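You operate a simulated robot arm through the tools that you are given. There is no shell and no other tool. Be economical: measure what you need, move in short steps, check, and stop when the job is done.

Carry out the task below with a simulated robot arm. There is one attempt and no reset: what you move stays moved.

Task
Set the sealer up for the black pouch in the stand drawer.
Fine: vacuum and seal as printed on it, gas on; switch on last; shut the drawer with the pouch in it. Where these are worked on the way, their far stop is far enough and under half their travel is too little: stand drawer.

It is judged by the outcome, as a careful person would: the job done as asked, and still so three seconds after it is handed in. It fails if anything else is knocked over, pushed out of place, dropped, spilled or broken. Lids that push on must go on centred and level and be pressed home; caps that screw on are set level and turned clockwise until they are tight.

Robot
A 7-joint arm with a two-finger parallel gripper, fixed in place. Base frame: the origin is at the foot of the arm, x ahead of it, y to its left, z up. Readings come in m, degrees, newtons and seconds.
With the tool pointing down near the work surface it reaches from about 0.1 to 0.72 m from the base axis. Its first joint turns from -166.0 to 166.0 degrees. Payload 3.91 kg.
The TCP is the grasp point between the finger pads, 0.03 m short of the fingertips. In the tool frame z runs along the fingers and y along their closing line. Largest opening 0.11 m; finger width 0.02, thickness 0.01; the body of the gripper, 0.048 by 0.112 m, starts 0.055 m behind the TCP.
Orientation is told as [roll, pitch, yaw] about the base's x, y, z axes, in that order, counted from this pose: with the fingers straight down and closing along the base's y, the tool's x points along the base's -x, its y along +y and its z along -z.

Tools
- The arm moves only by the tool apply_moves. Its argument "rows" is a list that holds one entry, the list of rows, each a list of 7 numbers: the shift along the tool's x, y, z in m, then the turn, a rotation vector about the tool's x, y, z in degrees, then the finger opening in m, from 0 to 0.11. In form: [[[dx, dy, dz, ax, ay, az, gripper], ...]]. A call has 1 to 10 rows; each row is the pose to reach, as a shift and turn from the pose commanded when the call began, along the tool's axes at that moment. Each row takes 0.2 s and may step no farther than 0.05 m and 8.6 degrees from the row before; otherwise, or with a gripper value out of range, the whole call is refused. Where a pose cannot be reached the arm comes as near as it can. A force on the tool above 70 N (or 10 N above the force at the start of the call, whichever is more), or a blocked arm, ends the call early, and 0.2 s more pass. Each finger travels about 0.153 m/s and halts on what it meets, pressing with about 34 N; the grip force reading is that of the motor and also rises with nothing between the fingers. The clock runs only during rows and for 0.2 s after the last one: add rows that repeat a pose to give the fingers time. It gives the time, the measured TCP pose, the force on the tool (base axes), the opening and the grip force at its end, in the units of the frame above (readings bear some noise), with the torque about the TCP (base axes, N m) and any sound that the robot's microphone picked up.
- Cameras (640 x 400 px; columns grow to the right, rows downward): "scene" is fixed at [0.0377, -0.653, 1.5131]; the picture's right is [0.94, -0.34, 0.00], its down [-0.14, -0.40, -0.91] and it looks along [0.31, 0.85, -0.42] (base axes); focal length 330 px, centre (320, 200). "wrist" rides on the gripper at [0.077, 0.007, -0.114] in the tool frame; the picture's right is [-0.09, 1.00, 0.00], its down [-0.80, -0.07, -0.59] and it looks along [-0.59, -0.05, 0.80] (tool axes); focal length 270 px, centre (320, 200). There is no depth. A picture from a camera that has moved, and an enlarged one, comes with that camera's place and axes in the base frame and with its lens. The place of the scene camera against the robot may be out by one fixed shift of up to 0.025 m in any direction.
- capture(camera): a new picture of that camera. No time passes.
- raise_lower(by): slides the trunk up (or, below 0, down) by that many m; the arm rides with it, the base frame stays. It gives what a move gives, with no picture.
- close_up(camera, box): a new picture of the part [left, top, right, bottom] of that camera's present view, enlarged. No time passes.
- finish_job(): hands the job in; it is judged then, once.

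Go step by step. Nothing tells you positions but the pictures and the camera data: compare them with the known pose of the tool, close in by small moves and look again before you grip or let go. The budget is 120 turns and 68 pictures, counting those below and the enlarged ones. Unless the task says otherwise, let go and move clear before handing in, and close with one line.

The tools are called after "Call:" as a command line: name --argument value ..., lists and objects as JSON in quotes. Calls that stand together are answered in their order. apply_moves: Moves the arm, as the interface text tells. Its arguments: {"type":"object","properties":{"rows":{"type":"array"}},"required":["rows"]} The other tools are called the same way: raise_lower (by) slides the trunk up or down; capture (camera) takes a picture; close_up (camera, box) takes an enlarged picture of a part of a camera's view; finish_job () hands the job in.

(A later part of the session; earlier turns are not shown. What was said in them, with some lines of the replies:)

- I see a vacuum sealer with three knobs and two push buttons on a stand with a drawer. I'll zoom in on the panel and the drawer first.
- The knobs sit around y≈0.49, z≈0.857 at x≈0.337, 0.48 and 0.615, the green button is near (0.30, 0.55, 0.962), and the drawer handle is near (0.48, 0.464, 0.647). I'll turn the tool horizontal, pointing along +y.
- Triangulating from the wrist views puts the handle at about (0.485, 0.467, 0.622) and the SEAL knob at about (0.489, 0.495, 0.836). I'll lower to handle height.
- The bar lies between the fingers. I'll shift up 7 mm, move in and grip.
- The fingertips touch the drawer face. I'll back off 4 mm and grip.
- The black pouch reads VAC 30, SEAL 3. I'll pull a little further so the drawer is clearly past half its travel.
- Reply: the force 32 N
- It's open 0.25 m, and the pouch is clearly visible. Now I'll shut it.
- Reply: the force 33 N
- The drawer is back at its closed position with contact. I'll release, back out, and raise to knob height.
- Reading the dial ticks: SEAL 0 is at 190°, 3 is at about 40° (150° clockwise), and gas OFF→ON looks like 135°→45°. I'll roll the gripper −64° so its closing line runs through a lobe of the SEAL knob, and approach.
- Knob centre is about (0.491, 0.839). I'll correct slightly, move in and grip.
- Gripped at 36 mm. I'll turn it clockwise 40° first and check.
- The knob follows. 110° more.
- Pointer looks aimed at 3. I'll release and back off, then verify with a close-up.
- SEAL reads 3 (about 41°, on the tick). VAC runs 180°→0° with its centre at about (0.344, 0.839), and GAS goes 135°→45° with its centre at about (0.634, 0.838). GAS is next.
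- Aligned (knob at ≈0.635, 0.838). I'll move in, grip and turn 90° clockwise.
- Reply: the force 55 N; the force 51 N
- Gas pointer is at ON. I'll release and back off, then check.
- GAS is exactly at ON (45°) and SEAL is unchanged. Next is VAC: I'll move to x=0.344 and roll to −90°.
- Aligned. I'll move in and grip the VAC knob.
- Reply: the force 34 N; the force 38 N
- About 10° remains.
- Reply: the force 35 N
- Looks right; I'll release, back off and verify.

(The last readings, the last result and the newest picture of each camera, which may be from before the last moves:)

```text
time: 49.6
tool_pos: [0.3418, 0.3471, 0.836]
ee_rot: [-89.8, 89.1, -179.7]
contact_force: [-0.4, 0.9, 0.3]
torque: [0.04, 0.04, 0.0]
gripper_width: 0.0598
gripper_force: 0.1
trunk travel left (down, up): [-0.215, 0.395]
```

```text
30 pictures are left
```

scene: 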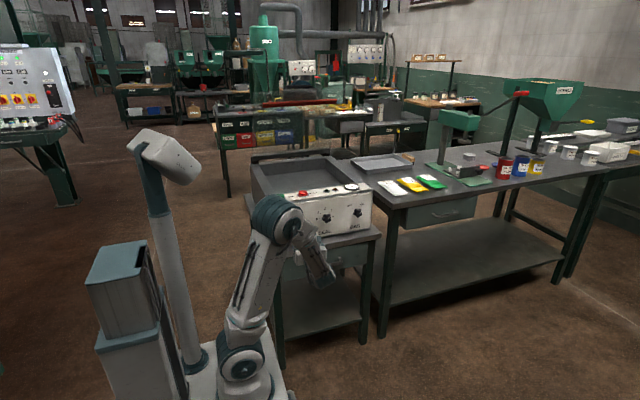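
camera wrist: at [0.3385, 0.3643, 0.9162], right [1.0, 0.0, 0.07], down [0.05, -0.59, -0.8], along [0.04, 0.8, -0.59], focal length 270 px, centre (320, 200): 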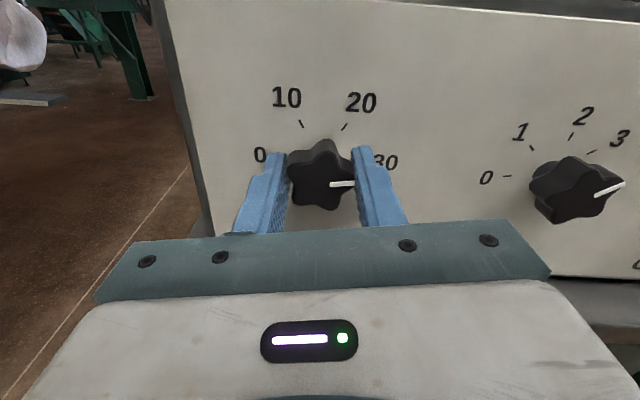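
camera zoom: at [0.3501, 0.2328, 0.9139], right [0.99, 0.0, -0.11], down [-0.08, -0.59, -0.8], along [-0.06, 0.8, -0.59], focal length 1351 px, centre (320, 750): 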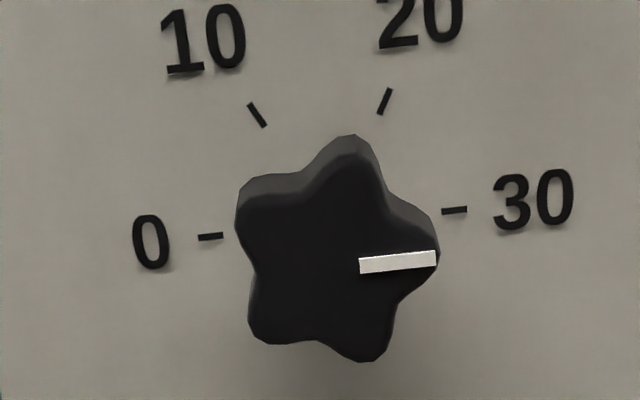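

VAC points exactly along the 0–30 line, at 30. Now for the ON button: I'll raise the trunk and tilt the tool to point down, fingers closed.

Call:
raise_lower --by 0.3

Call:
apply_moves --rows '[[[0, 0, 0, 0, -8.5, 0, 0.0], [0, 0, 0, 0, -17, 0, 0.0], [0, 0, 0, 0, -25.5, 0, 0.0], [0, 0, 0, 0, -34, 0, 0.0], [0, 0, 0, 0, -42.5, 0, 0.0], [0, 0, 0, 0, -51, 0, 0.0], [0, 0, 0, 0, -59.5, 0, 0.0], [0, 0, 0, 0, -68, 0, 0.0], [0, 0, 0, 0, -76.5, 0, 0.0], [0, 0, 0, 0, -85, 0, 0.0]]]'

Call:
apply_moves --rows '[[[0, 0, 0, 0, -5, 0, 0.0], [0, 0, 0, 0, -5, 0, 0.0]]]'

Call:
capture --camera "wrist"

```text
time: 52.6
tool_pos: [0.3436, 0.3476, 1.1373]
ee_rot: [-89.4, 89.0, -179.5]
contact_force: [-0.6, 0.3, -0.2]
torque: [-0.01, -0.01, -0.01]
gripper_width: 0.06
gripper_force: 0.1
trunk travel left (down, up): [-0.515, 0.095]
```

```text
time: 54.8
tool_pos: [0.3446, 0.3474, 1.1381]
ee_rot: [-0.9, 4.9, -90.1]
contact_force: [-0.3, 0.0, -0.1]
torque: [0.0, 0.01, 0.0]
gripper_width: 0.0
gripper_force: 34.6
trunk travel left (down, up): [-0.515, 0.095]
```

```text
time: 55.4
tool_pos: [0.3429, 0.3487, 1.1381]
ee_rot: [-1.0, -0.1, -90.0]
contact_force: [0.5, 0.6, 0.3]
torque: [-0.02, 0.04, 0.01]
gripper_width: 0.0
gripper_force: 34.0
trunk travel left (down, up): [-0.515, 0.095]
```

```text
29 pictures are left
camera wrist: at [0.3516, 0.4247, 1.2515], right [1.0, -0.09, -0.02], down [-0.06, -0.8, 0.6], along [-0.07, -0.59, -0.8], focal length 270 px, centre (320, 200)
```

wrist: 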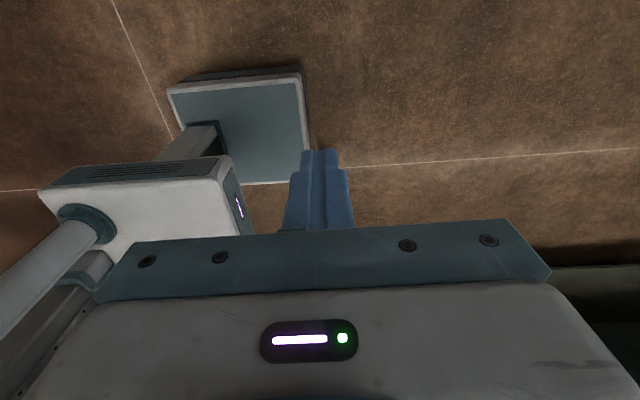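

Call:
apply_moves --rows '[[[0.045, -0.008, 0, 0, 0, 0, 0.0], [0.09, -0.016, 0, 0, 0, 0, 0.0], [0.135, -0.024, 0, 0, 0, 0, 0.0], [0.18, -0.032, 0, 0, 0, 0, 0.0], [0.215, -0.038, 0, 0, 0, 0, 0.0], [0.215, -0.038, 0, 0, 0, 0, 0.0]]]'

Call:
capture --camera "wrist"

Call:
close_up --camera "scene" --box '[240, 110, 400, 210]'

```text
time: 56.8
tool_pos: [0.3047, 0.5629, 1.1361]
ee_rot: [-1.0, 0.0, -90.0]
contact_force: [0.3, -0.4, 0.7]
torque: [-0.02, -0.01, 0.02]
gripper_width: 0.0
gripper_force: 33.7
trunk travel left (down, up): [-0.515, 0.095]
```

```text
28 pictures are left
camera wrist: at [0.3131, 0.6393, 1.251], right [1.0, -0.09, -0.02], down [-0.06, -0.8, 0.6], along [-0.07, -0.59, -0.8], focal length 270 px, centre (320, 200)
```

wrist: 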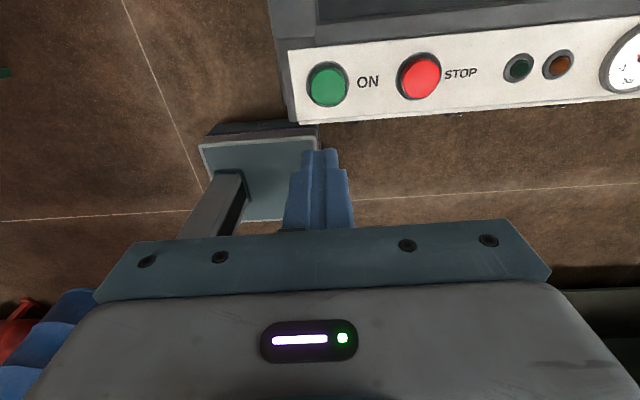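

```text
4.00 times, centred on (320, 160) of scene
camera zoom: at [0.0377, -0.653, 1.5131], right [0.94, -0.34, 0.0], down [-0.14, -0.4, -0.91], along [0.31, 0.85, -0.42], focal length 1319 px, centre (320, 360)
```

zoom: 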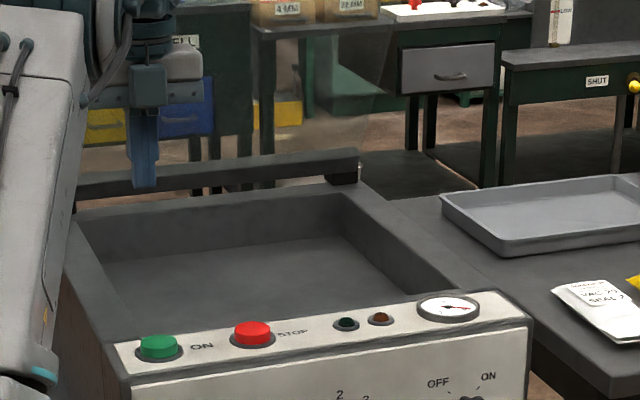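

Triangulation puts the green button top at about (0.3085, 0.564, 0.930). I'll descend above it and check.

Call:
apply_moves --rows '[[[0.001, 0.004, 0.04, 0, 0, 0, 0.0], [0.001, 0.004, 0.08, 0, 0, 0, 0.0], [0.001, 0.004, 0.12, 0, 0, 0, 0.0], [0.001, 0.004, 0.145, 0, 0, 0, 0.0], [0.001, 0.004, 0.145, 0, 0, 0, 0.0]]]'

Call:
capture --camera "wrist"

Call:
close_up --camera "scene" --box '[240, 150, 368, 230]'

```text
time: 58.0
tool_pos: [0.3076, 0.5622, 0.9922]
ee_rot: [-1.0, 0.0, -90.1]
contact_force: [0.6, 0.2, 0.5]
torque: [0.01, 0.0, 0.0]
gripper_width: 0.0
gripper_force: 33.6
trunk travel left (down, up): [-0.515, 0.095]
```

```text
26 pictures are left
camera wrist: at [0.3144, 0.6383, 1.1065], right [1.0, -0.09, -0.02], down [-0.06, -0.8, 0.6], along [-0.07, -0.59, -0.8], focal length 270 px, centre (320, 200)
```

wrist: 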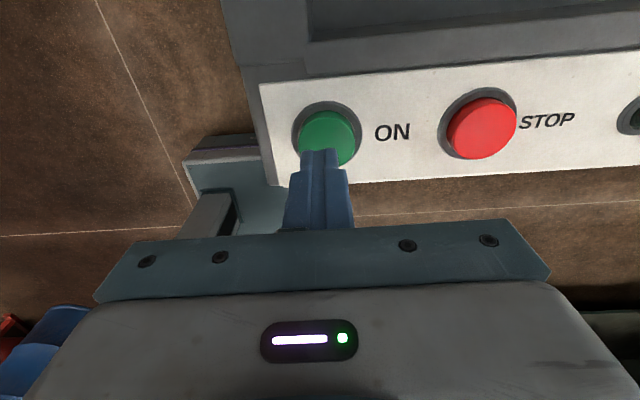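

```text
5.00 times, centred on (304, 190) of scene
camera zoom: at [0.0377, -0.653, 1.5131], right [0.94, -0.34, 0.0], down [-0.14, -0.4, -0.91], along [0.31, 0.85, -0.42], focal length 1649 px, centre (400, 250)
```

zoom: 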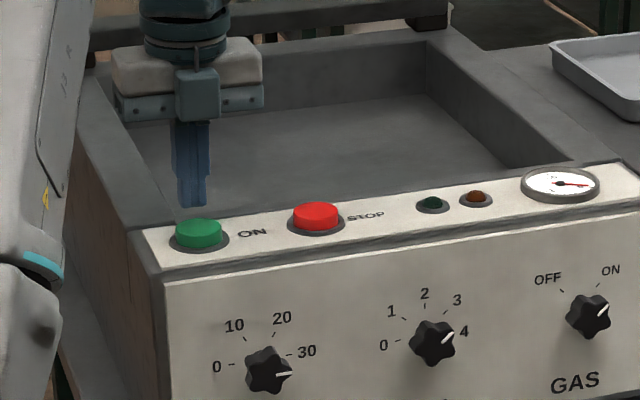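

Fingertips are centred over the green button. I'll press down gently.

Call:
apply_moves --rows '[[[0, 0.0015, 0.015, 0, 0, 0, 0.0], [0, 0.0015, 0.028, 0, 0, 0, 0.0], [0, 0.0015, 0.032, 0, 0, 0, 0.0], [0, 0.0015, 0.034, 0, 0, 0, 0.0]]]'

Call:
close_up --camera "scene" --box '[250, 170, 330, 220]'

```text
time: 59.0
tool_pos: [0.3067, 0.5633, 0.9637]
ee_rot: [-0.7, 0.5, -90.0]
contact_force: [2.1, 5.2, 39.0]
torque: [0.04, -0.09, -0.07]
gripper_width: 0.0
gripper_force: 34.2
trunk travel left (down, up): [-0.515, 0.095]
heard: click
```

```text
8.00 times, centred on (290, 195) of scene
camera zoom: at [0.0377, -0.653, 1.5131], right [0.94, -0.34, 0.0], down [-0.14, -0.4, -0.91], along [0.31, 0.85, -0.42], focal length 2638 px, centre (560, 240)
```

zoom: 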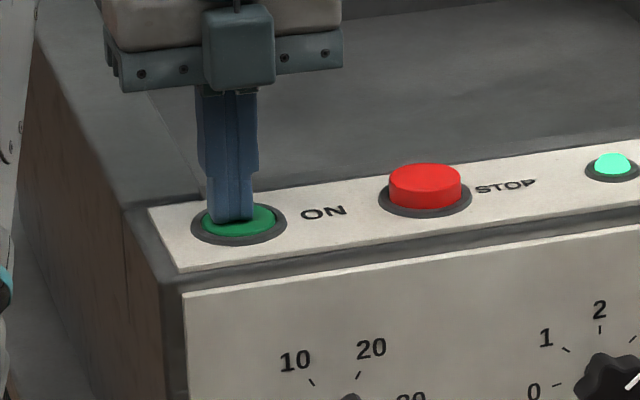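

A click, and the green lamp is lit. I'll lift clear and check.

Call:
apply_moves --rows '[[[0, 0, -0.02, 0, 0, 0, 0.0], [0, 0, -0.06, 0, 0, 0, 0.0], [0, 0, -0.1, 0, 0, 0, 0.0], [0, 0, -0.14, 0, 0, 0, 0.0], [0, 0, -0.16, 0, 0, 0, 0.0]]]'

Call:
close_up --camera "scene" --box '[240, 150, 400, 250]'

Call:
close_up --camera "scene" --box '[260, 220, 400, 310]'

```text
time: 60.2
tool_pos: [0.3096, 0.5646, 1.1179]
ee_rot: [-1.0, 0.0, -89.9]
contact_force: [-0.5, 0.4, 0.8]
torque: [0.01, -0.04, 0.01]
gripper_width: 0.0002
gripper_force: 33.4
trunk travel left (down, up): [-0.515, 0.095]
```

```text
4.00 times, centred on (320, 200) of scene
camera zoom: at [0.0377, -0.653, 1.5131], right [0.94, -0.34, 0.0], down [-0.14, -0.4, -0.91], along [0.31, 0.85, -0.42], focal length 1319 px, centre (320, 200)
```

zoom: 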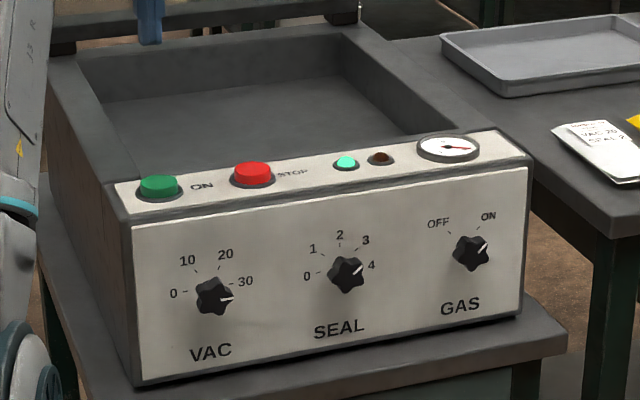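

```text
4.44 times, centred on (330, 265) of scene
camera zoom: at [0.0377, -0.653, 1.5131], right [0.94, -0.34, 0.0], down [-0.14, -0.4, -0.91], along [0.31, 0.85, -0.42], focal length 1466 px, centre (276, -89)
```

zoom: 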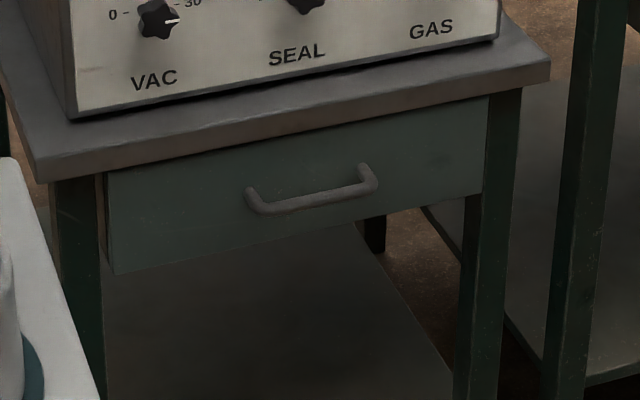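

The lamp is lit. The knobs read VAC 30, SEAL 3 and GAS ON, the drawer looks exactly as it did at the start (shut), and the arm is clear, so I'm handing in.

Call:
finish_job

```text
The job is handed in.
```

The sealer is set as the black pouch says, VAC 30 and SEAL 3, with gas on; I switched it on last, its green lamp is lit, and the drawer is shut with the pouch inside.
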